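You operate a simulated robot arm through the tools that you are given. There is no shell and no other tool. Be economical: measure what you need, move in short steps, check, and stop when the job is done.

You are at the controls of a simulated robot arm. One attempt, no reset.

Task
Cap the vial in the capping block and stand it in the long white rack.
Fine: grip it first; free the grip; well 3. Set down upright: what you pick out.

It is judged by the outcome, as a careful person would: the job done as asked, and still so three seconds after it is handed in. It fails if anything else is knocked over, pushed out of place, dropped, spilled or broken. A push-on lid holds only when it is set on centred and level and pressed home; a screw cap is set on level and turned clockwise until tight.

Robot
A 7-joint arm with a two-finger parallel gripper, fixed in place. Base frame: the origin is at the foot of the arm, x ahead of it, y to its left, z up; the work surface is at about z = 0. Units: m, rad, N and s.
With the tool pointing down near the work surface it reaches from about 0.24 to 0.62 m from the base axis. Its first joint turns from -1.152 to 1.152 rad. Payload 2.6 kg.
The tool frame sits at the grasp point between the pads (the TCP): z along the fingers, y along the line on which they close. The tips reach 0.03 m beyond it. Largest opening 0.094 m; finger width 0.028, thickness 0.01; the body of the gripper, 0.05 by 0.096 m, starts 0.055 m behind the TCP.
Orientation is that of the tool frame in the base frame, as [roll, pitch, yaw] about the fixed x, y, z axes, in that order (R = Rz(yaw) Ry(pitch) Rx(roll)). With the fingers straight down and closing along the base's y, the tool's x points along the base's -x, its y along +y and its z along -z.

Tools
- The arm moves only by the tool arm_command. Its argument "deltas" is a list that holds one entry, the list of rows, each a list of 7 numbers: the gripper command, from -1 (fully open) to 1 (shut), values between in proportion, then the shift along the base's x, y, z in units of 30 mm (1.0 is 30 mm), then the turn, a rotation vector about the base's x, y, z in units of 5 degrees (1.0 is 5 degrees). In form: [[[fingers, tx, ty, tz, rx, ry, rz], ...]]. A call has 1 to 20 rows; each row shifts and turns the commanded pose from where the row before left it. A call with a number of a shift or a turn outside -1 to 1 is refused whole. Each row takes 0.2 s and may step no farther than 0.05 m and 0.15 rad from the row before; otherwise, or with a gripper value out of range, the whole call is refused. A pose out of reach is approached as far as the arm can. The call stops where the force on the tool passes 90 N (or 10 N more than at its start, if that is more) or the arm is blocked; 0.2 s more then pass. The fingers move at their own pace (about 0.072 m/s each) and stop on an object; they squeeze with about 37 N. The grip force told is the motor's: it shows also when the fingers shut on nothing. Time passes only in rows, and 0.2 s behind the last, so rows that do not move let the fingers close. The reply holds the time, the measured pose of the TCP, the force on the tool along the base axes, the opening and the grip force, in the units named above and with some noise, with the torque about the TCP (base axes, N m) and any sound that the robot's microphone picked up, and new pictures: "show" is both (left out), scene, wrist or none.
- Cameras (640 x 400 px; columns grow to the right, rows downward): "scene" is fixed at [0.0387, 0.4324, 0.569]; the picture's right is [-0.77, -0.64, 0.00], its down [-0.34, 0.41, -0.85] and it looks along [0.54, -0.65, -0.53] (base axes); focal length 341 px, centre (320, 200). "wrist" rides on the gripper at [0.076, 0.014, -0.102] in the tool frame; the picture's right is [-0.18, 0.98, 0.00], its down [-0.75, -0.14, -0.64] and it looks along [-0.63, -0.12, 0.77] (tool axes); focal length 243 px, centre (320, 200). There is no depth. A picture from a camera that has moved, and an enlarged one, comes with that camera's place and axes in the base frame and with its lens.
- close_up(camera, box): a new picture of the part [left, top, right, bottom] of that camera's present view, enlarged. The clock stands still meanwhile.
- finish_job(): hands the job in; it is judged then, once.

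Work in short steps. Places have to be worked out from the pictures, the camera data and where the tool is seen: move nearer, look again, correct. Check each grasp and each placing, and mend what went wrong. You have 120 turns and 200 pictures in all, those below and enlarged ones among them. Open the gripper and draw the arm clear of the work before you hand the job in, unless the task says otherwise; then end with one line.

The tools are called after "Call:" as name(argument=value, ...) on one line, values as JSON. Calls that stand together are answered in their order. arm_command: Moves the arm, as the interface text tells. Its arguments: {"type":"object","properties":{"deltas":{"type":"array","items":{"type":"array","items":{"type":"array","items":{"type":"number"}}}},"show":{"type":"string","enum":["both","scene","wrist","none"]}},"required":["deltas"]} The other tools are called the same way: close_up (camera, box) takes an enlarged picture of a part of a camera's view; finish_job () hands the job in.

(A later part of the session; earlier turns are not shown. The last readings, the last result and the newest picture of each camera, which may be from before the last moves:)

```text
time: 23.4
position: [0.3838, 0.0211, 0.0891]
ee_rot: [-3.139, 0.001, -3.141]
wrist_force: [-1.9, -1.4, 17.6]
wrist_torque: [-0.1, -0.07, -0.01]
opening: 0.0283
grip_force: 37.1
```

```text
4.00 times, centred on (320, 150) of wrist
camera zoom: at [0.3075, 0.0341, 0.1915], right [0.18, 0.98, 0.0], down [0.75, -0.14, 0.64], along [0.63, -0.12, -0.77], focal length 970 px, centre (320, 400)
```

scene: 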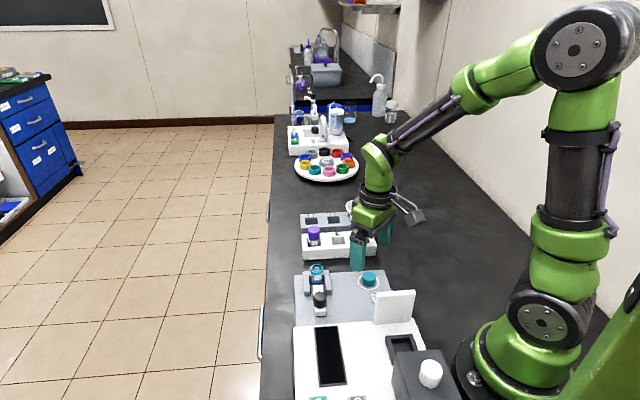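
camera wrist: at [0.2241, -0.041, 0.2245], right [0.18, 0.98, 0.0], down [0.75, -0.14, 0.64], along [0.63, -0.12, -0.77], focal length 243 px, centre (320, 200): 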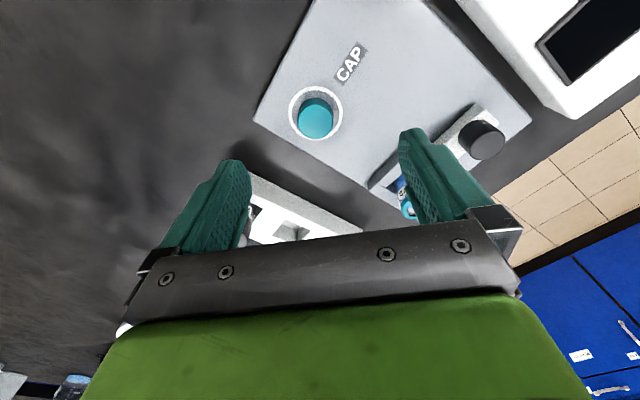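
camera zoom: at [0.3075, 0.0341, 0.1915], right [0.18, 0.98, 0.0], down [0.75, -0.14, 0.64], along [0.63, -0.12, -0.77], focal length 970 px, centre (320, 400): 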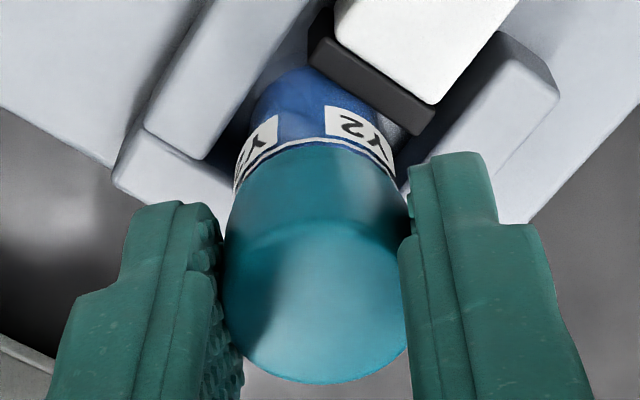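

The cap now covers the ring, with 17.6 N pushing up. It looks push-on, so I press further and listen for a snap.

Call:
arm_command(deltas=[[[1, 0, 0, -0.035, 0, 0, 0], [1, 0, 0, -0.035, 0, 0, 0], [1, 0, 0, 0, 0, 0, 0]]], show="none")

Call:
close_up(camera="wrist", box=[270, 100, 370, 200])

```text
time: 24.2
position: [0.3851, 0.0209, 0.0882]
ee_rot: [3.14, 0.006, -3.141]
wrist_force: [-3.6, -1.8, 40.6]
wrist_torque: [-0.1, -0.07, 0.01]
opening: 0.0284
grip_force: 37.6
```

```text
4.00 times, centred on (320, 150) of wrist
camera zoom: at [0.3081, 0.0341, 0.1905], right [0.18, 0.98, 0.0], down [0.75, -0.14, 0.65], along [0.64, -0.12, -0.76], focal length 970 px, centre (320, 400)
```

zoom: 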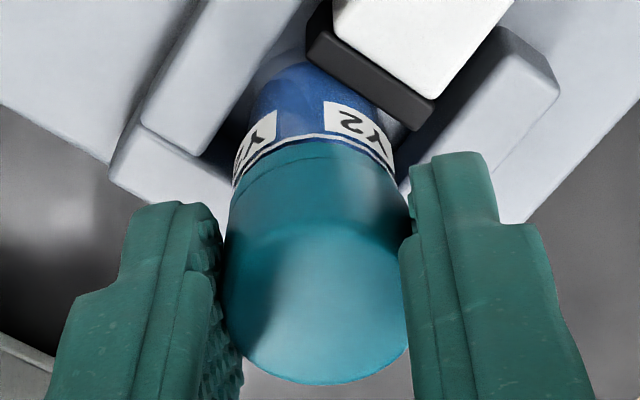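

No snap at 40 N, and a ring line shows beneath the cap. I look closer before pressing more.

Call:
close_up(camera="wrist", box=[290, 120, 350, 170])

Call:
close_up(camera="scene", box=[305, 252, 345, 284])

```text
8.00 times, centred on (320, 145) of wrist
camera zoom: at [0.3081, 0.0341, 0.1905], right [0.18, 0.98, 0.0], down [0.75, -0.14, 0.65], along [0.64, -0.12, -0.76], focal length 1941 px, centre (320, 640)
```

zoom: 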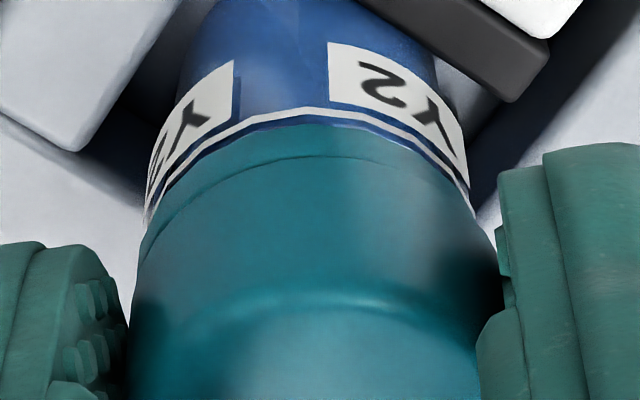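

```text
12.50 times, centred on (325, 268) of scene
camera zoom: at [0.0385, 0.4324, 0.569], right [-0.77, -0.64, 0.0], down [-0.34, 0.41, -0.85], along [0.54, -0.65, -0.53], focal length 4258 px, centre (258, -650)
```

zoom: 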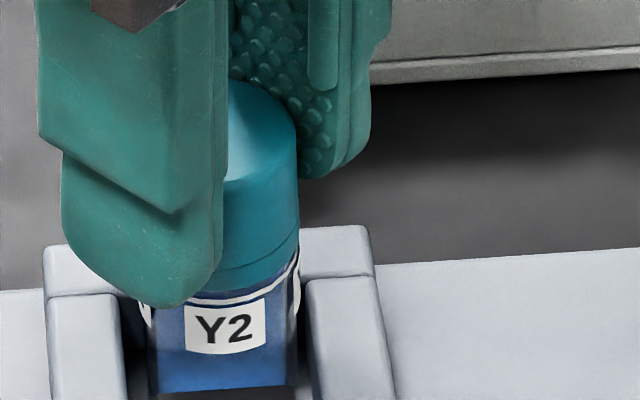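

The cap is level and about 8 mm over the neck, with a 2 mm gap left to the collar. To tell screw from push-on, I ease the load and turn clockwise 30°, watching force and height.

Call:
arm_command(deltas=[[[1, 0, 0, 0.035, 0, 0, 0], [1, 0, 0, 0, 0, 0, -1], [1, 0, 0, 0, 0, 0, -1], [1, 0, 0, 0, 0, 0, -1], [1, 0, 0, 0, 0, 0, -1], [1, 0, 0, 0, 0, 0, -1], [1, 0, 0, 0, 0, 0, -1], [1, 0, 0, 0, 0, 0, 0]]], show="none")

Call:
close_up(camera="scene", box=[305, 252, 345, 284])

Call:
close_up(camera="wrist", box=[270, 100, 370, 200])

```text
time: 26.0
position: [0.3847, 0.0204, 0.0881]
ee_rot: [3.14, 0.004, 2.614]
wrist_force: [0.6, 2.0, 29.4]
wrist_torque: [0.05, -0.21, -0.03]
opening: 0.0285
grip_force: 36.4
```

```text
12.50 times, centred on (325, 268) of scene
camera zoom: at [0.0386, 0.4324, 0.569], right [-0.77, -0.64, 0.0], down [-0.34, 0.41, -0.85], along [0.54, -0.65, -0.53], focal length 4258 px, centre (258, -650)
```

zoom: 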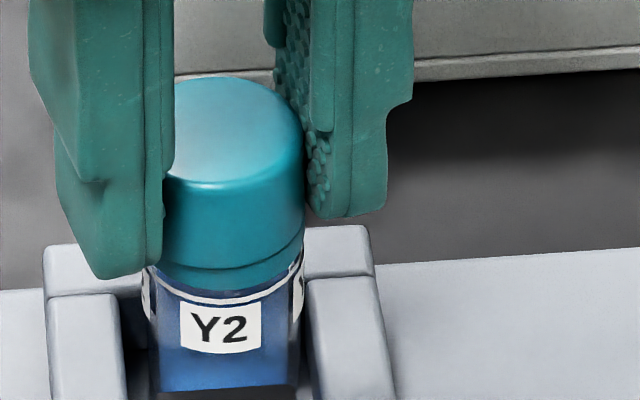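

```text
4.00 times, centred on (320, 150) of wrist
camera zoom: at [0.3252, 0.0705, 0.1905], right [0.65, 0.76, 0.0], down [0.58, -0.5, 0.64], along [0.49, -0.42, -0.77], focal length 970 px, centre (320, 400)
```

zoom: 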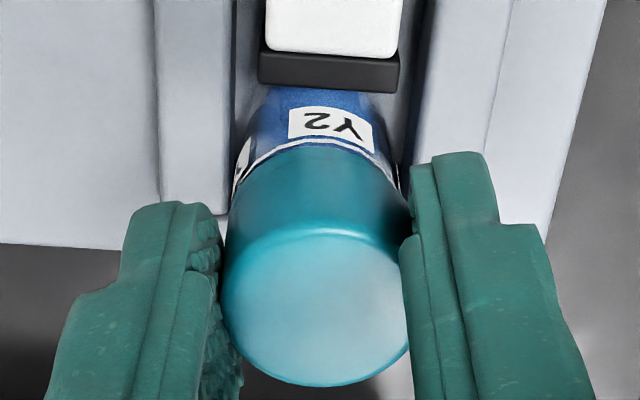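

Turning met almost no torque and no change in height, so it behaves as a push-on cap. I press straight down in small steps.

Call:
arm_command(deltas=[[[1, 0, 0, -0.035, 0, 0, 0], [1, 0, 0, -0.035, 0, 0, 0], [1, 0, 0, -0.02, 0, 0, 0], [1, 0, 0, -0.02, 0, 0, 0]]], show="none")

Call:
close_up(camera="scene", box=[305, 252, 345, 284])

```text
time: 27.0
position: [0.3856, 0.0206, 0.0861]
ee_rot: [3.136, 0.007, 2.618]
wrist_force: [-2.2, 0.3, 40.8]
wrist_torque: [-0.03, -0.06, 0.02]
opening: 0.0287
grip_force: 36.9
```

```text
12.50 times, centred on (325, 268) of scene
camera zoom: at [0.0385, 0.4324, 0.569], right [-0.77, -0.64, 0.0], down [-0.34, 0.41, -0.85], along [0.54, -0.65, -0.53], focal length 4258 px, centre (258, -650)
```

zoom: 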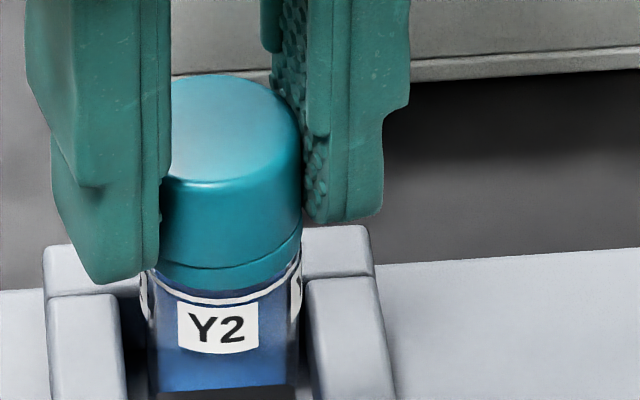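

The fingers slid on the cap at about 41 N without moving it. I test the screw option properly: light load, and a further 75° clockwise, comparing the gap before and after.

Call:
arm_command(deltas=[[[1, 0, 0, 0.045, 0, 0, 0], [1, 0, 0, 0, 0, 0, -1], [1, 0, 0, 0, 0, 0, -1], [1, 0, 0, 0, 0, 0, -1], [1, 0, 0, 0, 0, 0, -1], [1, 0, 0, 0, 0, 0, -1], [1, 0, 0, 0, 0, 0, -1], [1, 0, 0, 0, 0, 0, -1], [1, 0, 0, 0, 0, 0, -1], [1, 0, 0, 0, 0, 0, -1], [1, 0, 0, 0, 0, 0, -1], [1, 0, 0, 0, 0, 0, -1], [1, 0, 0, 0, 0, 0, -1], [1, 0, 0, 0, 0, 0, -1], [1, 0, 0, 0, 0, 0, -1], [1, 0, 0, 0, 0, 0, -1], [1, 0, 0, 0, 0, 0, 0]]], show="none")

Call:
close_up(camera="scene", box=[305, 252, 345, 284])

Call:
close_up(camera="wrist", box=[270, 100, 370, 200])

```text
time: 30.6
position: [0.3837, 0.0201, 0.0849]
ee_rot: [3.141, 0.001, 1.306]
wrist_force: [4.4, -3.5, 27.1]
wrist_torque: [-0.29, -0.06, 0.01]
opening: 0.0283
grip_force: 37.3
```

```text
12.50 times, centred on (325, 268) of scene
camera zoom: at [0.0386, 0.4324, 0.569], right [-0.77, -0.64, 0.0], down [-0.34, 0.41, -0.85], along [0.54, -0.65, -0.53], focal length 4258 px, centre (258, -650)
```

zoom: 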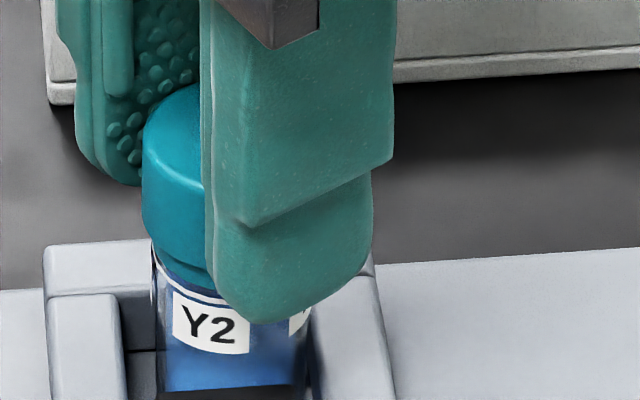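

```text
4.00 times, centred on (320, 150) of wrist
camera zoom: at [0.4176, 0.0896, 0.1886], right [0.9, -0.43, 0.0], down [-0.33, -0.69, 0.64], along [-0.28, -0.58, -0.77], focal length 970 px, centre (320, 400)
```

zoom: 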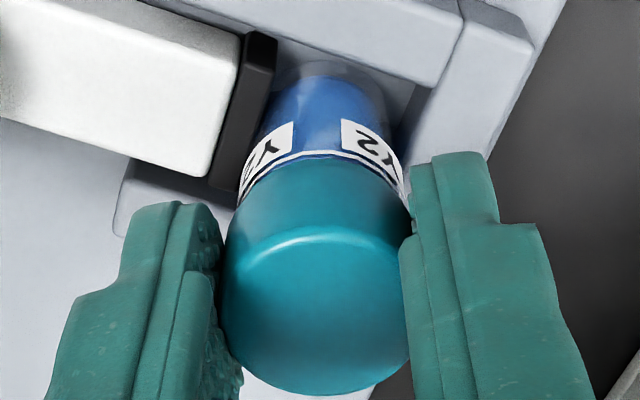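

The gap seems little changed, and the vial turned slightly with the cap. I release, rise clear and look at the cap's state before deciding how to press it.

Call:
arm_command(deltas=[[[1, 0, 0, 0.04, 0, 0, 0], [0.2, 0, 0, 0, 0, 0, 0], [0, 0, 0, 0, 0, 0, 0], [0, 0, 0, 0.5, 0, 0, 0], [0, 0, 0, 0.9, 0, 0, 0], [0, 0, 0, 0.9, 0, 0, 0], [0, 0.3, -0.3, 0.5, 0, 0, 0], [0, 0, 0, 0, 0, 0, 0]]], show="wrist")

Call:
close_up(camera="scene", box=[305, 252, 345, 284])

Call:
close_up(camera="wrist", box=[220, 80, 420, 220])

```text
time: 32.4
position: [0.3932, 0.0125, 0.1692]
ee_rot: [-3.141, 0.0, 1.309]
wrist_force: [-0.9, 0.4, -0.2]
wrist_torque: [-0.01, -0.01, -0.02]
opening: 0.0468
grip_force: 0.1
heard: snap
camera wrist: at [0.4266, 0.0812, 0.2736], right [0.9, -0.43, 0.0], down [-0.33, -0.69, 0.64], along [-0.28, -0.58, -0.77], focal length 243 px, centre (320, 200)
```

wrist: 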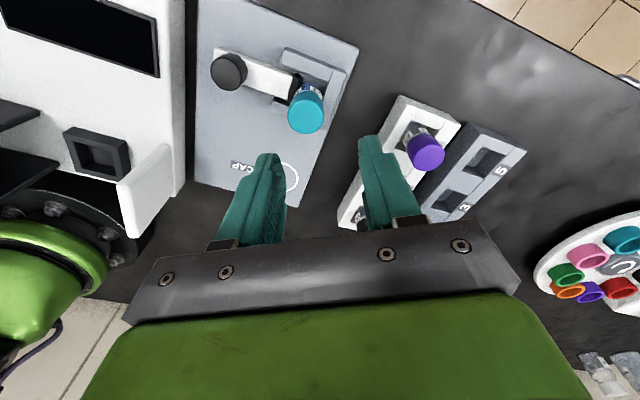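

```text
12.50 times, centred on (325, 268) of scene
camera zoom: at [0.0387, 0.4324, 0.569], right [-0.77, -0.64, 0.0], down [-0.34, 0.41, -0.85], along [0.54, -0.65, -0.53], focal length 4258 px, centre (258, -650)
```

zoom: 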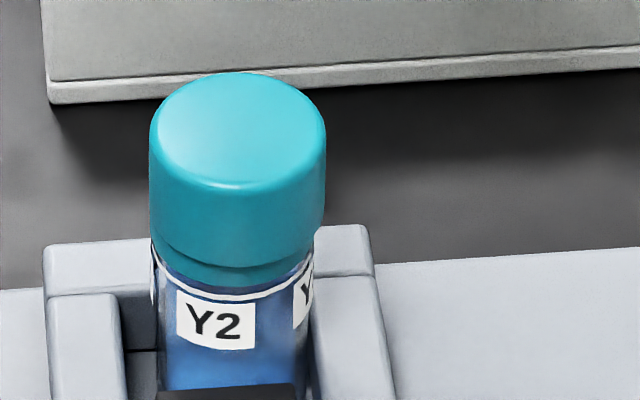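

```text
2.86 times, centred on (320, 150) of wrist
camera zoom: at [0.4266, 0.0812, 0.2736], right [0.9, -0.43, 0.0], down [-0.33, -0.69, 0.64], along [-0.28, -0.58, -0.77], focal length 693 px, centre (320, 343)
```

zoom: 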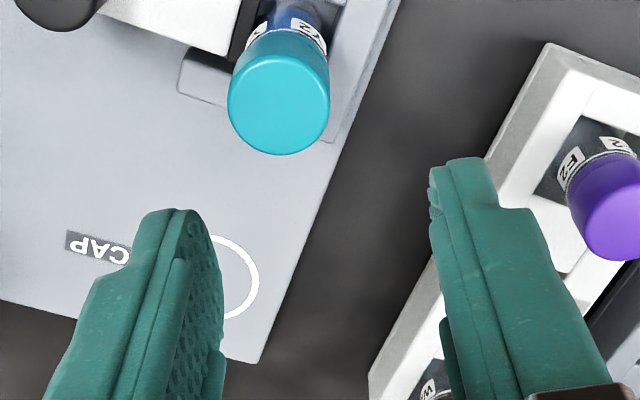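

A "snap" was heard around the release. I look closely at the cap and compare it with the properly capped neighbours.

Call:
close_up(camera="scene", box=[311, 255, 336, 280])

Call:
close_up(camera="scene", box=[301, 220, 326, 245])

Call:
close_up(camera="scene", box=[350, 218, 375, 243])

```text
16.00 times, centred on (324, 268) of scene
camera zoom: at [0.0387, 0.4324, 0.569], right [-0.77, -0.64, 0.0], down [-0.34, 0.41, -0.85], along [0.54, -0.65, -0.53], focal length 5450 px, centre (264, -880)
```

zoom: 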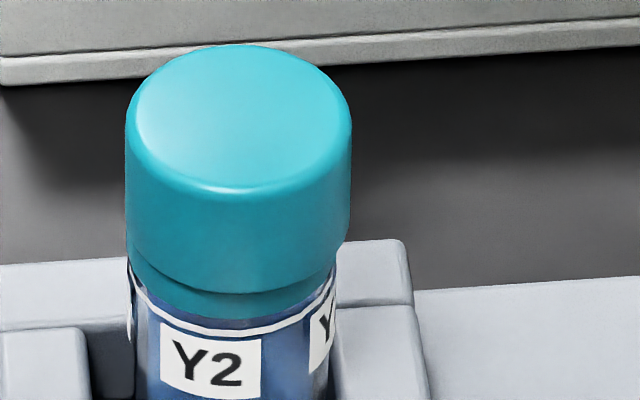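

```text
16.00 times, centred on (314, 232) of scene
camera zoom: at [0.0387, 0.4324, 0.569], right [-0.77, -0.64, 0.0], down [-0.34, 0.41, -0.85], along [0.54, -0.65, -0.53], focal length 5450 px, centre (424, -320)
```

zoom: 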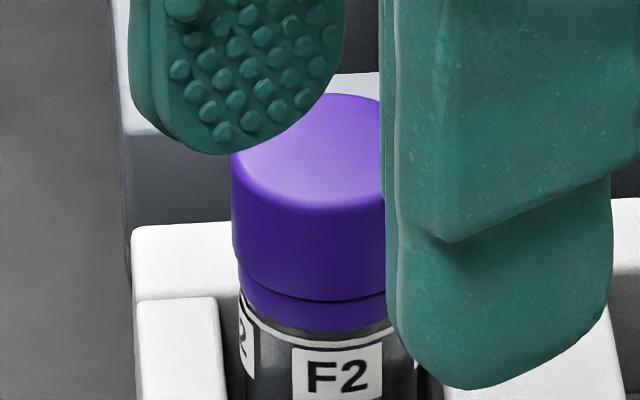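

```text
16.00 times, centred on (362, 230) of scene
camera zoom: at [0.0387, 0.4324, 0.569], right [-0.77, -0.64, 0.0], down [-0.34, 0.41, -0.85], along [0.54, -0.65, -0.53], focal length 5450 px, centre (-360, -288)
```

zoom: 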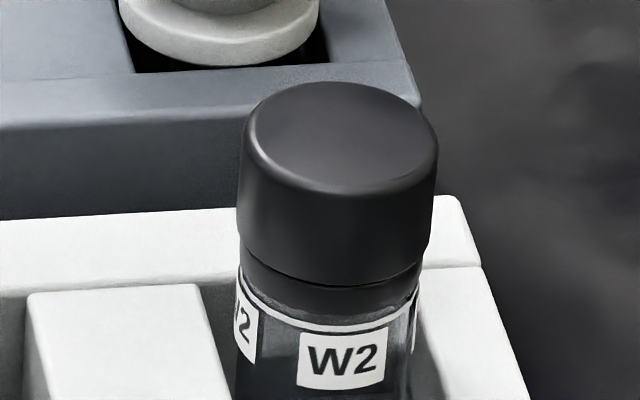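

The properly capped neighbours W2 and F2 show the same collar line under their caps, so Y2 looks seated alike. To be sure it is home and level, I press squarely on its top with closed fingers.

Call:
arm_command(deltas=[[[1, -0.31, 0.26, 0, 0, 0, 0], [1, 0, 0, -0.6, 0, 0, 0], [1, 0, 0, -0.6, 0, 0, 0], [1, 0, 0, -0.6, 0, 0, 0], [1, 0, 0, 0, 0, 0, 0]]], show="none")

Call:
close_up(camera="scene", box=[295, 240, 345, 280])

Call:
close_up(camera="wrist", box=[250, 100, 390, 200])

```text
time: 33.6
position: [0.3843, 0.0193, 0.1151]
ee_rot: [3.141, 0.0, 1.309]
wrist_force: [0.2, -0.8, 0.2]
wrist_torque: [0.01, 0.01, -0.01]
opening: 0.0
grip_force: 33.2
```

```text
10.00 times, centred on (320, 260) of scene
camera zoom: at [0.0387, 0.4324, 0.569], right [-0.77, -0.64, 0.0], down [-0.34, 0.41, -0.85], along [0.54, -0.65, -0.53], focal length 3406 px, centre (320, -400)
```

zoom: 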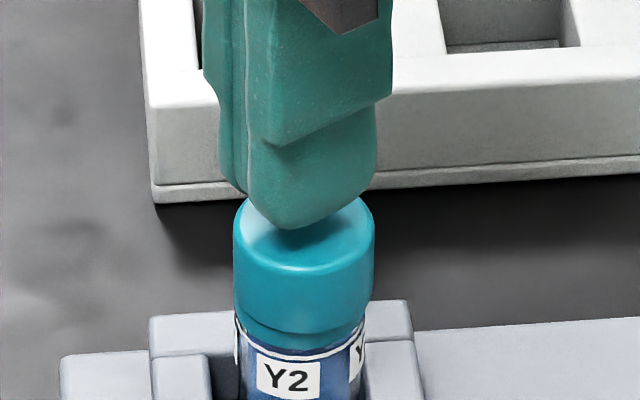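

```text
4.00 times, centred on (320, 150) of wrist
camera zoom: at [0.4169, 0.0886, 0.2181], right [0.9, -0.43, 0.0], down [-0.33, -0.69, 0.64], along [-0.28, -0.58, -0.77], focal length 970 px, centre (320, 400)
```

zoom: 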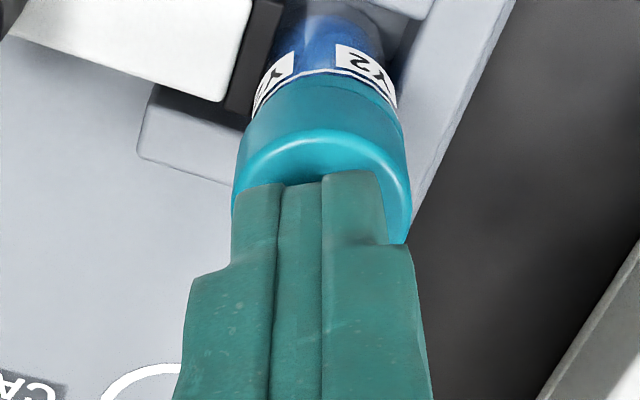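

The fingers are centred above the cap. I press down in small steps.

Call:
arm_command(deltas=[[[1, 0, 0, -0.3, 0, 0, 0], [1, 0, 0, -0.07, 0, 0, 0], [1, 0, 0, -0.05, 0, 0, 0], [1, 0, 0, -0.05, 0, 0, 0], [1, 0, 0, -0.05, 0, 0, 0], [1, 0, 0, 0, 0, 0, 0]]], show="none")

Call:
close_up(camera="scene", box=[295, 240, 345, 280])

```text
time: 35.0
position: [0.3873, 0.0202, 0.1058]
ee_rot: [3.127, -0.009, 1.31]
wrist_force: [-15.0, -1.8, 74.4]
wrist_torque: [-0.32, 0.59, -0.08]
opening: 0.0
grip_force: 33.1
```

```text
10.00 times, centred on (320, 260) of scene
camera zoom: at [0.0383, 0.4324, 0.569], right [-0.77, -0.64, 0.0], down [-0.34, 0.41, -0.85], along [0.54, -0.65, -0.53], focal length 3406 px, centre (320, -400)
```

zoom: 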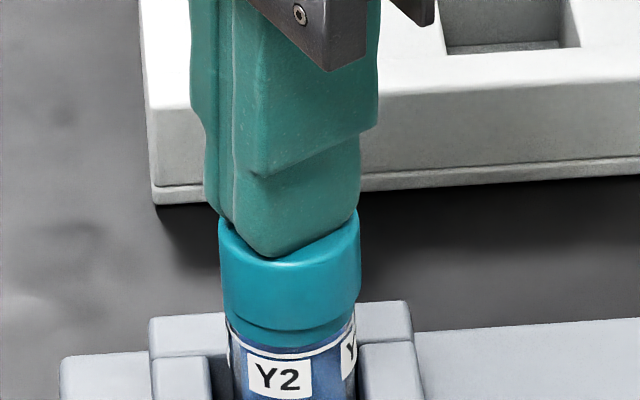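

It takes 74 N with no snap or cap movement, only the vial leaning slightly under the load. I back off straight up and inspect.

Call:
arm_command(deltas=[[[1, 0, 0, 0.1, 0, 0, 0], [1, 0, 0, 0.2, 0, 0, 0], [1, 0, 0, 0.8, 0, 0, 0], [1, 0, 0, 0.9, 0, 0, 0], [1, 0, 0, 0, 0, 0, 0]]], show="none")

Call:
close_up(camera="scene", box=[300, 245, 350, 285])

Call:
close_up(camera="wrist", box=[230, 60, 390, 180])

```text
time: 36.2
position: [0.3817, 0.0192, 0.16]
ee_rot: [-3.141, -0.001, 1.311]
wrist_force: [0.0, 0.5, -0.2]
wrist_torque: [-0.01, 0.0, 0.0]
opening: 0.0
grip_force: 32.9
```

```text
10.00 times, centred on (325, 265) of scene
camera zoom: at [0.0387, 0.4324, 0.569], right [-0.77, -0.64, 0.0], down [-0.34, 0.41, -0.85], along [0.54, -0.65, -0.53], focal length 3406 px, centre (270, -450)
```

zoom: 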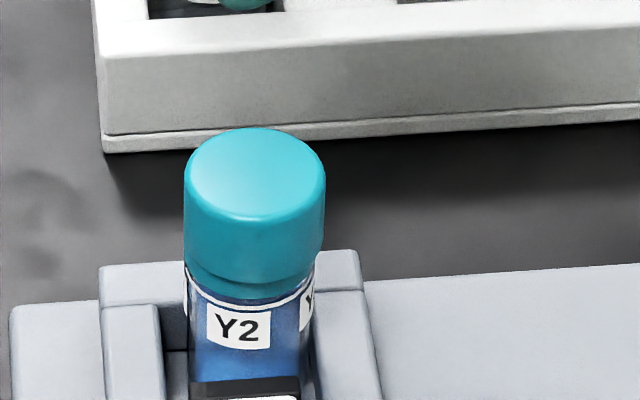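

```text
3.33 times, centred on (310, 120) of wrist
camera zoom: at [0.4163, 0.089, 0.2633], right [0.9, -0.43, 0.0], down [-0.33, -0.69, 0.64], along [-0.28, -0.58, -0.77], focal length 809 px, centre (353, 467)
```

zoom: 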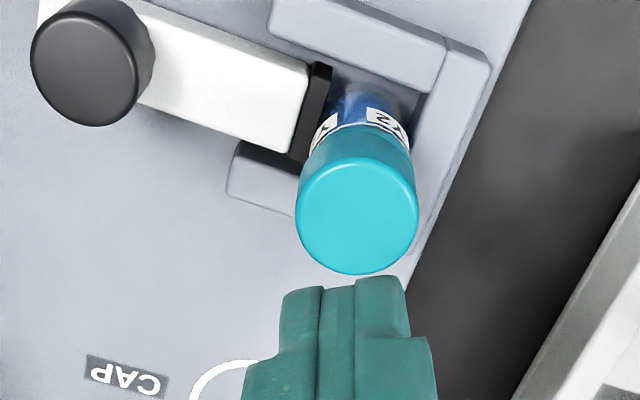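

The cap sits level and matches the neighbours. Next is a pull test while the grip still holds the vial: I align the fingers across the rack direction (a further -30°), grip the cap and lift lightly.

Call:
arm_command(deltas=[[[0, 0, 0, 0, 0, 0, -1], [0, 0, 0, 0, 0, 0, -1], [0, 0, 0, 0, 0, 0, -1], [0, 0, 0, 0, 0, 0, -1], [0, 0, 0, 0, 0, 0, -1], [0, 0, 0, 0, 0, 0, -1], [0, 0, 0, -0.8, 0, 0, 0], [0, 0, 0, -0.5, 0, 0, 0], [0, 0, 0, 0, 0, 0, 0]]], show="none")

Call:
close_up(camera="scene", box=[290, 230, 350, 280])

Call:
close_up(camera="wrist", box=[240, 80, 400, 200])

```text
time: 38.2
position: [0.3826, 0.0192, 0.1221]
ee_rot: [-3.142, 0.0, 0.786]
wrist_force: [0.3, -0.8, -0.4]
wrist_torque: [0.02, 0.02, 0.01]
opening: 0.0469
grip_force: 0.0
```

```text
8.00 times, centred on (320, 255) of scene
camera zoom: at [0.0387, 0.4324, 0.569], right [-0.77, -0.64, 0.0], down [-0.34, 0.41, -0.85], along [0.54, -0.65, -0.53], focal length 2725 px, centre (320, -240)
```

zoom: 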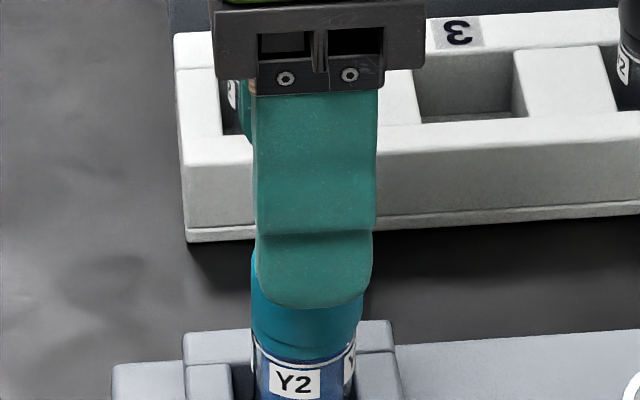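

```text
3.33 times, centred on (320, 140) of wrist
camera zoom: at [0.4469, 0.0624, 0.2241], right [0.57, -0.82, 0.0], down [-0.63, -0.43, 0.64], along [-0.53, -0.36, -0.77], focal length 809 px, centre (320, 400)
```

zoom: 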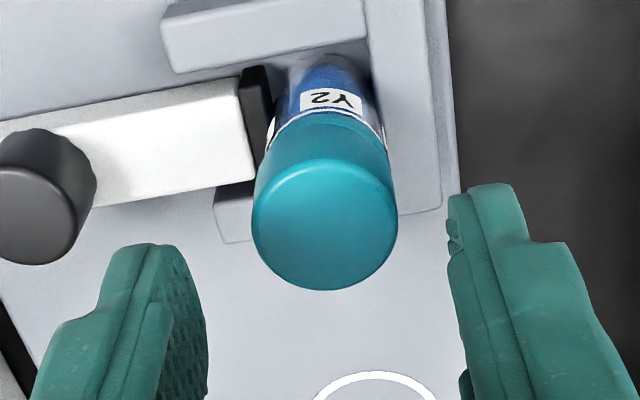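

The cap is centred between the fingers. I lower to z ≈ 0.091, close and pull up lightly.

Call:
arm_command(deltas=[[[0, 0, 0, -0.6, 0, 0, 0], [0, 0, 0, -0.44, 0, 0, 0], [1, 0, 0, 0, 0, 0, 0], [1, 0, 0, 0, 0, 0, 0], [1, 0, 0, 0, 0, 0, 0]]], show="none")

Call:
close_up(camera="wrist", box=[240, 80, 400, 200])

Call:
arm_command(deltas=[[[1, 0, 0, 0.03, 0, 0, 0], [1, 0, 0, 0.03, 0, 0, 0], [1, 0, 0, 0, 0, 0, 0]]], show="none")

Call:
close_up(camera="wrist", box=[240, 80, 400, 200])

```text
time: 39.4
position: [0.3828, 0.019, 0.09]
ee_rot: [-3.14, -0.001, 0.785]
wrist_force: [1.1, -0.1, -0.2]
wrist_torque: [-0.02, -0.03, -0.02]
opening: 0.028
grip_force: 36.5
heard: snap
```

```text
3.33 times, centred on (320, 140) of wrist
camera zoom: at [0.447, 0.0624, 0.1931], right [0.57, -0.82, 0.0], down [-0.63, -0.43, 0.64], along [-0.53, -0.36, -0.77], focal length 809 px, centre (320, 400)
```

zoom: 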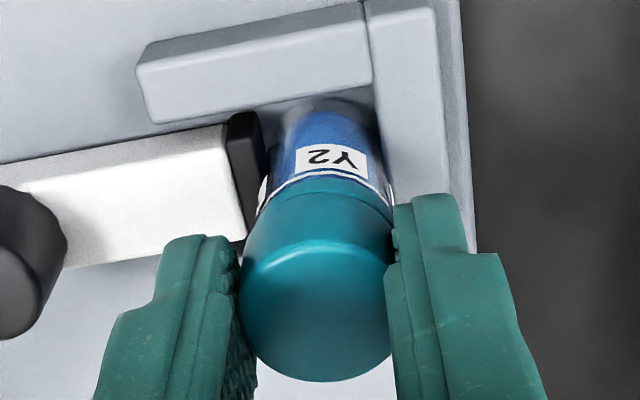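

```text
time: 40.2
position: [0.3835, 0.0194, 0.0917]
ee_rot: [-3.141, 0.001, 0.786]
wrist_force: [0.4, -0.9, -0.2]
wrist_torque: [-0.02, -0.02, -0.01]
opening: 0.0278
grip_force: 36.7
```

```text
3.33 times, centred on (320, 140) of wrist
camera zoom: at [0.4474, 0.0624, 0.1951], right [0.57, -0.82, 0.0], down [-0.63, -0.43, 0.64], along [-0.53, -0.36, -0.77], focal length 809 px, centre (320, 400)
```

zoom: 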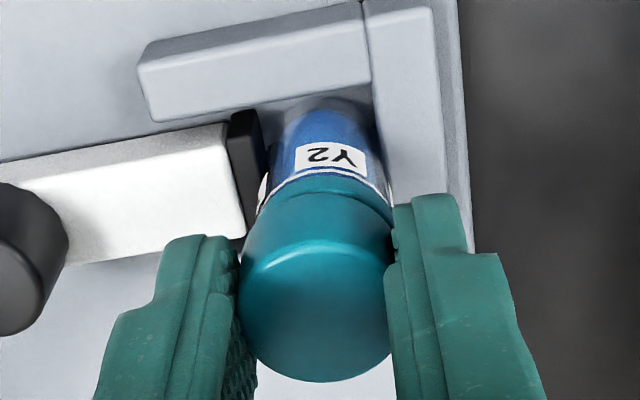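

The pull met no force, so either the cap is loose or the vial follows. I raise a few mm more and compare the ring gap.

Call:
arm_command(deltas=[[[1, 0, 0, 0.07, 0, 0, 0], [1, 0, 0, 0.07, 0, 0, 0], [1, 0, 0, 0, 0, 0, 0]]], show="none")

Call:
close_up(camera="wrist", box=[240, 80, 400, 200])

Call:
close_up(camera="scene", box=[300, 245, 350, 285])

```text
time: 41.0
position: [0.3833, 0.0197, 0.0959]
ee_rot: [-3.141, 0.0, 0.786]
wrist_force: [0.3, -0.2, -0.1]
wrist_torque: [-0.04, 0.0, 0.01]
opening: 0.028
grip_force: 36.7
```

```text
3.33 times, centred on (320, 140) of wrist
camera zoom: at [0.4474, 0.0627, 0.1992], right [0.57, -0.82, 0.0], down [-0.63, -0.43, 0.64], along [-0.53, -0.36, -0.77], focal length 809 px, centre (320, 400)
```

zoom: 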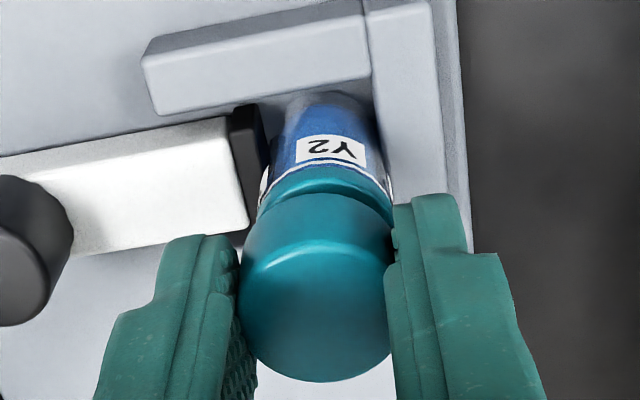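

```text
10.00 times, centred on (325, 265) of scene
camera zoom: at [0.0387, 0.4324, 0.569], right [-0.77, -0.64, 0.0], down [-0.34, 0.41, -0.85], along [0.54, -0.65, -0.53], focal length 3406 px, centre (270, -450)
```

zoom: 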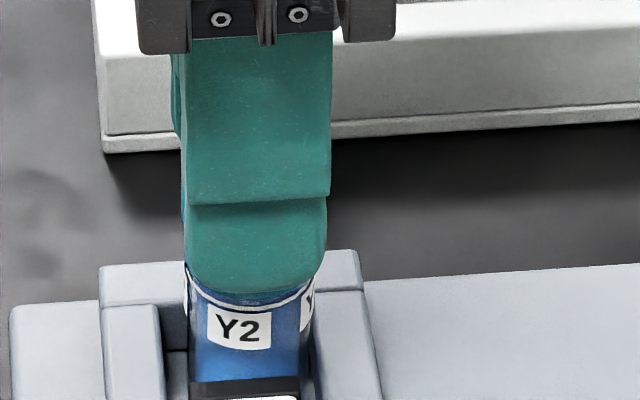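

The cap lifts off freely, so it was not fixed, and the vial had also turned under the cap. The grip may therefore not be firm. I check the slider's position against my earlier crop.

Call:
close_up(camera="scene", box=[285, 255, 365, 330])

Call:
close_up(camera="wrist", box=[220, 80, 340, 170])

```text
5.33 times, centred on (325, 292) of scene
camera zoom: at [0.0387, 0.4324, 0.569], right [-0.77, -0.64, 0.0], down [-0.34, 0.41, -0.85], along [0.54, -0.65, -0.53], focal length 1816 px, centre (293, -293)
```

zoom: 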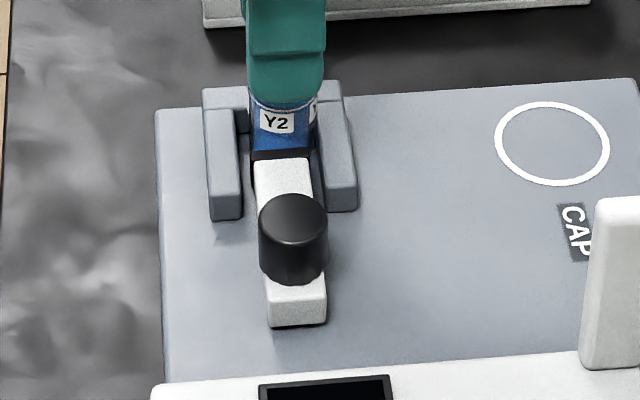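

```text
4.44 times, centred on (280, 125) of wrist
camera zoom: at [0.4474, 0.0627, 0.1992], right [0.57, -0.82, 0.0], down [-0.63, -0.43, 0.64], along [-0.53, -0.36, -0.77], focal length 1078 px, centre (498, 533)
```

zoom: 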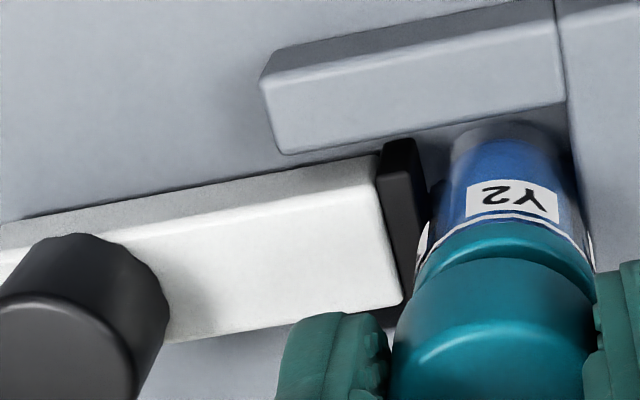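

The slider is where I left it, but a few mm of gap now shows between jaw and vial, so the grip is not firm. I set the cap back on the neck, release it, and go to push the slider home harder.

Call:
arm_command(deltas=[[[1, 0, 0, -0.1, 0, 0, 0], [1, 0, 0, -0.11, 0, 0, 0], [1, 0, 0, 0, 0, 0, 0], [0.3, 0, 0, 0, 0, 0, 0], [0, 0, 0, 0, 0, 0, 0], [0, 0, 0, 0, 0, 0, 0], [0, 0, 0, 0.5, 0, 0, 0], [0, 0, 0, 0.9, 0, 0, 0], [0, 0, 0, 0.9, 0, 0, 0], [0, 0, 0, 0, 0, 0, 0]]], show="none")

Call:
close_up(camera="scene", box=[300, 245, 350, 285])

Call:
close_up(camera="wrist", box=[220, 60, 380, 180])

```text
time: 43.2
position: [0.3837, 0.0201, 0.1592]
ee_rot: [-3.141, 0.0, 0.785]
wrist_force: [0.4, 0.0, -0.4]
wrist_torque: [-0.02, 0.01, -0.03]
opening: 0.0469
grip_force: 0.2
heard: snap
```

```text
10.00 times, centred on (325, 265) of scene
camera zoom: at [0.0387, 0.4324, 0.569], right [-0.77, -0.64, 0.0], down [-0.34, 0.41, -0.85], along [0.54, -0.65, -0.53], focal length 3406 px, centre (270, -450)
```

zoom: 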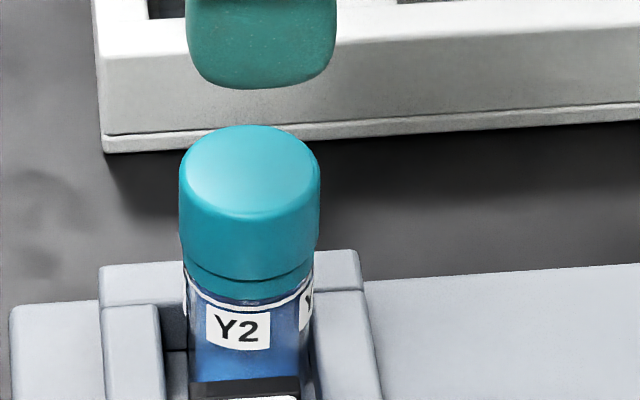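

```text
3.33 times, centred on (300, 120) of wrist
camera zoom: at [0.4468, 0.0627, 0.2627], right [0.57, -0.82, 0.0], down [-0.63, -0.43, 0.64], along [-0.53, -0.36, -0.77], focal length 809 px, centre (387, 467)
```

zoom: 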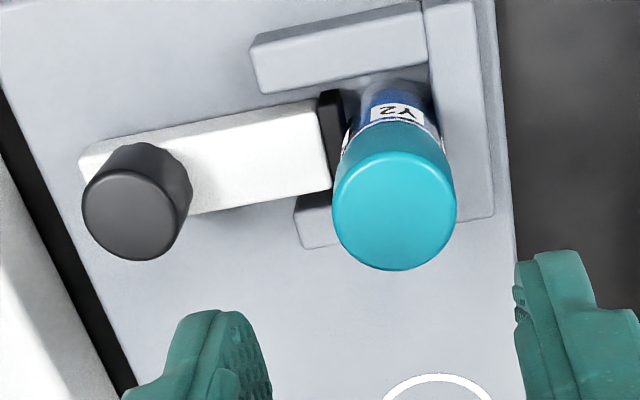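

A snap is heard each time the cap is gripped or released, and the cap is back on, level. First I firm up the grip: with closed fingers I go behind the knob and push it along the slide with more force.

Call:
arm_command(deltas=[[[1, -0.6, 0.64, 0, 0, 0, 0], [1, -0.6, 0.64, 0, 0, 0, 0], [1, -0.6, 0.64, 0, 0, 0, 0], [1, -0.62, 0.64, 0, 0, 0, -0.4], [1, 0, 0, -0.9, 0, 0, 0], [1, 0, 0, -0.9, 0, 0, 0], [1, 0, 0, -0.9, 0, 0, 0], [1, 0, 0, 0, 0, 0, 0]]], show="none")

Call:
close_up(camera="scene", box=[285, 255, 365, 330])

Call:
close_up(camera="wrist", box=[200, 60, 440, 220])

```text
time: 45.0
position: [0.3097, 0.0967, 0.0788]
ee_rot: [-3.142, 0.001, 0.75]
wrist_force: [0.7, 0.2, 0.2]
wrist_torque: [0.0, -0.01, -0.02]
opening: 0.0003
grip_force: 32.5
```

```text
5.33 times, centred on (325, 292) of scene
camera zoom: at [0.0387, 0.4324, 0.569], right [-0.77, -0.64, 0.0], down [-0.34, 0.41, -0.85], along [0.54, -0.65, -0.53], focal length 1816 px, centre (293, -293)
```

zoom: 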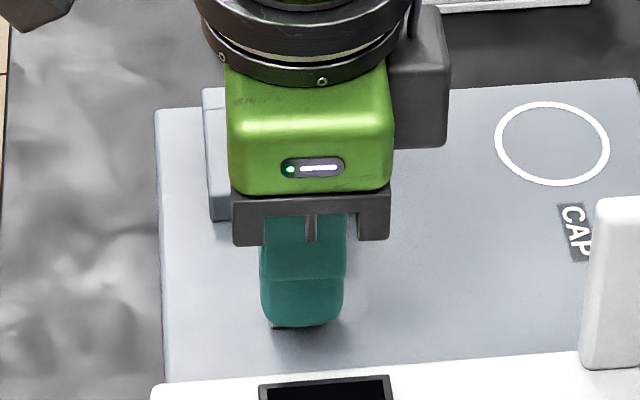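

```text
2.50 times, centred on (320, 140) of wrist
camera zoom: at [0.3757, 0.1369, 0.1809], right [0.54, -0.84, 0.0], down [-0.65, -0.41, 0.64], along [-0.54, -0.34, -0.77], focal length 606 px, centre (320, 350)
```

zoom: 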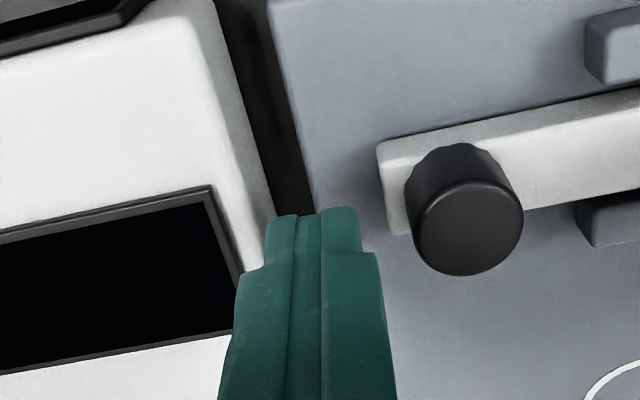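

The closed fingers are about 12 mm behind the knob and in line with it. I go 7 mm forward, down to z 0.062, then push in small steps.

Call:
arm_command(deltas=[[[1, 0.16, -0.165, 0, 0, 0, 0], [1, 0, 0, -0.55, 0, 0, 0], [1, 0.06, -0.063, 0, 0, 0, 0], [1, 0.06, -0.063, 0, 0, 0, 0], [1, 0.05, -0.05, 0, 0, 0, 0], [1, 0, 0, 0, 0, 0, 0]]], show="none")

Call:
close_up(camera="wrist", box=[200, 60, 440, 220])

```text
time: 46.4
position: [0.3194, 0.0865, 0.0607]
ee_rot: [-3.14, 0.0, 0.752]
wrist_force: [-4.1, 2.8, 1.8]
wrist_torque: [0.05, 0.08, -0.01]
opening: 0.0
grip_force: 32.8
```

```text
2.50 times, centred on (320, 140) of wrist
camera zoom: at [0.3856, 0.1271, 0.1642], right [0.54, -0.84, 0.0], down [-0.65, -0.41, 0.64], along [-0.54, -0.34, -0.77], focal length 606 px, centre (320, 350)
```

zoom: 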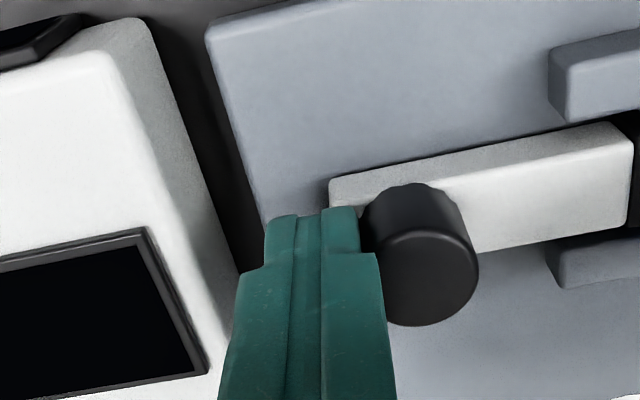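

In contact with the knob at 5 N. I push on in 1.5 mm steps.

Call:
arm_command(deltas=[[[1, 0.035, -0.037, 0, 0, 0, 0], [1, 0.035, -0.037, 0, 0, 0, 0], [1, 0.035, -0.037, 0, 0, 0, 0], [1, 0, 0, 0, 0, 0, 0]]], show="none")

Call:
close_up(camera="wrist", box=[200, 60, 520, 260])

```text
time: 47.4
position: [0.3215, 0.0862, 0.061]
ee_rot: [-3.133, 0.002, 0.752]
wrist_force: [-26.6, 26.1, 15.6]
wrist_torque: [0.33, 0.33, -0.02]
opening: 0.0001
grip_force: 33.5
```

```text
2.00 times, centred on (360, 160) of wrist
camera zoom: at [0.3873, 0.1261, 0.1634], right [0.54, -0.84, -0.01], down [-0.64, -0.41, 0.65], along [-0.55, -0.34, -0.76], focal length 485 px, centre (240, 280)
```

zoom: 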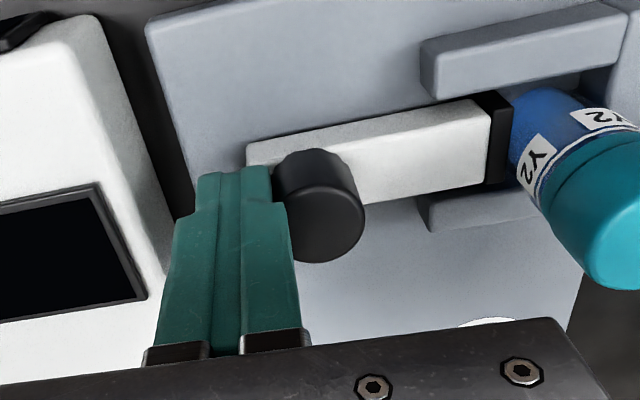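

The jaw clearly bears on the vial now, with 37 N along the slide. One slightly harder push, then I back off.

Call:
arm_command(deltas=[[[1, 0.035, -0.037, 0, 0, 0, 0], [1, 0.03, -0.03, 0, 0, 0, 0], [1, 0, 0, 0, 0, 0, 0]]], show="none")

Call:
close_up(camera="wrist", box=[200, 60, 520, 260])

```text
time: 48.2
position: [0.3214, 0.0852, 0.0602]
ee_rot: [-3.126, 0.006, 0.75]
wrist_force: [-37.4, 30.4, 24.5]
wrist_torque: [0.31, 0.45, -0.08]
opening: 0.0
grip_force: 32.7
```

```text
2.00 times, centred on (360, 160) of wrist
camera zoom: at [0.3884, 0.1255, 0.1631], right [0.54, -0.84, -0.01], down [-0.64, -0.42, 0.65], along [-0.55, -0.34, -0.76], focal length 485 px, centre (240, 280)
```

zoom: 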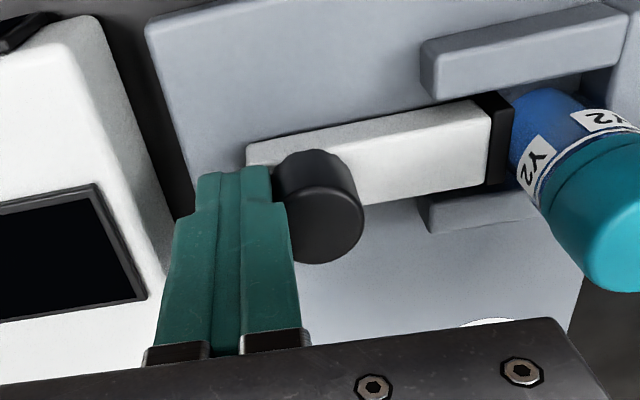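

The grip is firm now (about 48 N along the slide, hard stop). I back away, rise, and turn to the orientation perpendicular to the slide above the vial.

Call:
arm_command(deltas=[[[1, -0.25, 0.25, 0, 0, 0, 1], [1, -0.15, 0.15, 0.4, 0, 0, 1], [1, 0, 0, 0.9, 0, 0, 1], [1, 0, 0, 0.9, 0, 0, 1], [1, 0, 0, 0.9, 0, 0, 1], [0, 0.3, -0.32, 0.2, 0, 0, 1], [0, 0.3, -0.32, 0, 0, 0, 1], [0, 0.3, -0.32, 0, 0, 0, 1], [0, 0.3, -0.32, 0, 0, 0, 1], [0, 0.3, -0.32, 0, 0, 0, 1], [0, 0.3, -0.32, 0, 0, 0, 1], [0, 0.3, -0.3, 0, 0, 0, 1], [0, 0.2, -0.2, 0, 0, 0, 1], [0, 0, 0, 0, 0, 0, 1], [0, 0, 0, 0, 0, 0, 1], [0, 0, 0, 0, 0, 0, 1], [0, 0, 0, 0, 0, 0, 1], [0, 0, 0, 0, 0, 0, 1], [0, 0, 0, 0, 0, 0, 0]]], show="none")

Call:
close_up(camera="scene", box=[300, 245, 350, 285])

Call:
close_up(camera="wrist", box=[240, 60, 400, 180])

```text
time: 52.2
position: [0.3835, 0.0202, 0.1597]
ee_rot: [-3.141, 0.0, 2.324]
wrist_force: [-0.6, 0.1, -0.3]
wrist_torque: [0.05, -0.01, 0.06]
opening: 0.0469
grip_force: 0.0
```

```text
10.00 times, centred on (325, 265) of scene
camera zoom: at [0.0387, 0.4324, 0.569], right [-0.77, -0.64, 0.0], down [-0.34, 0.41, -0.85], along [0.54, -0.65, -0.53], focal length 3406 px, centre (270, -450)
```

zoom: 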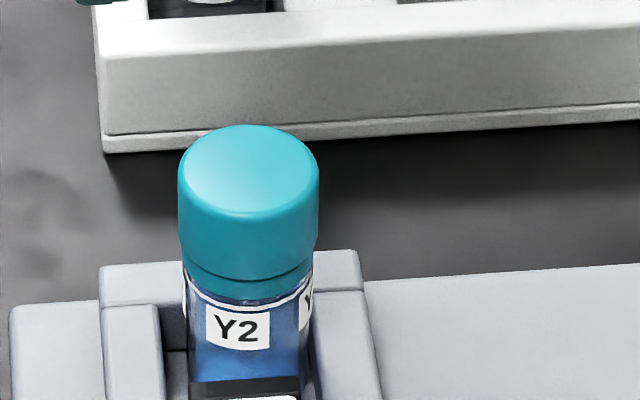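

```text
3.33 times, centred on (320, 120) of wrist
camera zoom: at [0.3411, 0.0844, 0.2635], right [0.84, 0.54, 0.0], down [0.41, -0.65, 0.64], along [0.35, -0.54, -0.77], focal length 809 px, centre (320, 467)
```

zoom: 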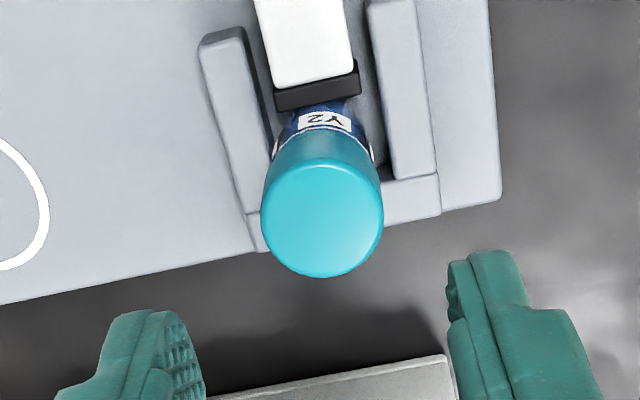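

The cap looks level and centred. I grip it across the slide and do the pull test again, with the vial now firmly held.

Call:
arm_command(deltas=[[[0, 0, 0, -0.9, 0, 0, 0], [0, 0, 0, -0.9, 0, 0, 0], [0, 0, 0, -0.52, 0, 0, 0], [0, 0, 0, 0, 0, 0, 0]]], show="none")

Call:
arm_command(deltas=[[[1, 0, 0, 0, 0, 0, 0], [1, 0, 0, 0, 0, 0, 0], [1, 0, 0, 0, 0, 0, 0]]], show="none")

Call:
close_up(camera="wrist", box=[270, 100, 370, 200])

Call:
close_up(camera="scene", box=[300, 245, 350, 285])

```text
time: 53.2
position: [0.383, 0.021, 0.0906]
ee_rot: [-3.142, 0.0, 2.32]
wrist_force: [-0.2, 0.0, -0.6]
wrist_torque: [0.0, 0.0, 0.02]
opening: 0.0467
grip_force: 0.0
```

```text
time: 54.0
position: [0.3825, 0.0204, 0.0903]
ee_rot: [3.14, 0.0, 2.322]
wrist_force: [0.0, -0.6, -2.9]
wrist_torque: [0.0, -0.01, -0.01]
opening: 0.0283
grip_force: 36.9
```

```text
4.00 times, centred on (320, 150) of wrist
camera zoom: at [0.341, 0.0849, 0.1936], right [0.84, 0.54, 0.0], down [0.41, -0.65, 0.64], along [0.34, -0.54, -0.77], focal length 970 px, centre (320, 400)
```

zoom: 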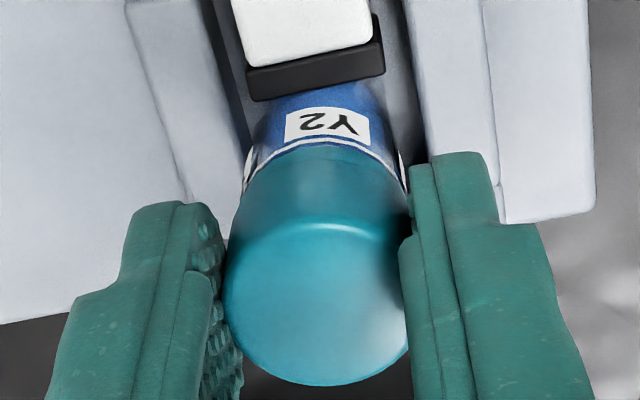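

```text
10.00 times, centred on (325, 265) of scene
camera zoom: at [0.0387, 0.4324, 0.569], right [-0.77, -0.64, 0.0], down [-0.34, 0.41, -0.85], along [0.54, -0.65, -0.53], focal length 3406 px, centre (270, -450)
```

zoom: 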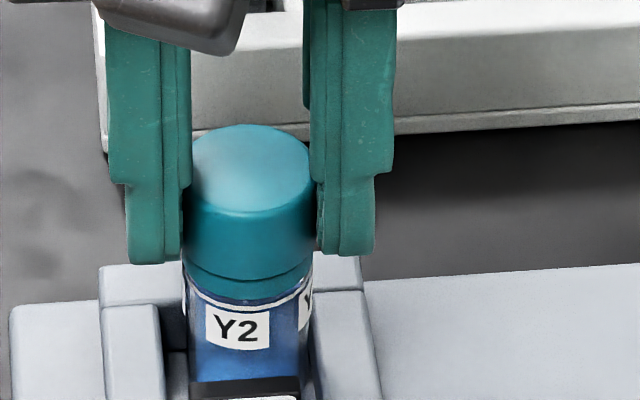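

No snap this time on closing. Now a gentle 1.5 mm pull.

Call:
arm_command(deltas=[[[1, 0, 0, 0.025, 0, 0, 0], [1, 0, 0, 0.025, 0, 0, 0], [1, 0, 0, 0, 0, 0, 0]]], show="none")

Call:
close_up(camera="scene", box=[300, 245, 350, 285])

```text
time: 54.8
position: [0.3822, 0.0218, 0.0924]
ee_rot: [-3.141, 0.001, 2.321]
wrist_force: [1.2, -0.4, -0.2]
wrist_torque: [-0.02, -0.05, 0.0]
opening: 0.0284
grip_force: 36.2
heard: snap
```

```text
10.00 times, centred on (325, 265) of scene
camera zoom: at [0.0387, 0.4324, 0.569], right [-0.77, -0.64, 0.0], down [-0.34, 0.41, -0.85], along [0.54, -0.65, -0.53], focal length 3406 px, centre (270, -450)
```

zoom: 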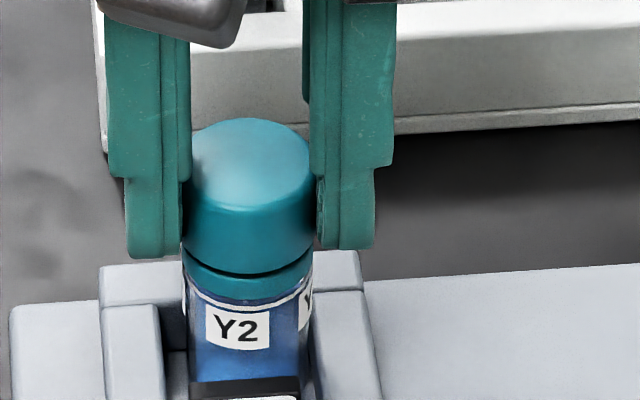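

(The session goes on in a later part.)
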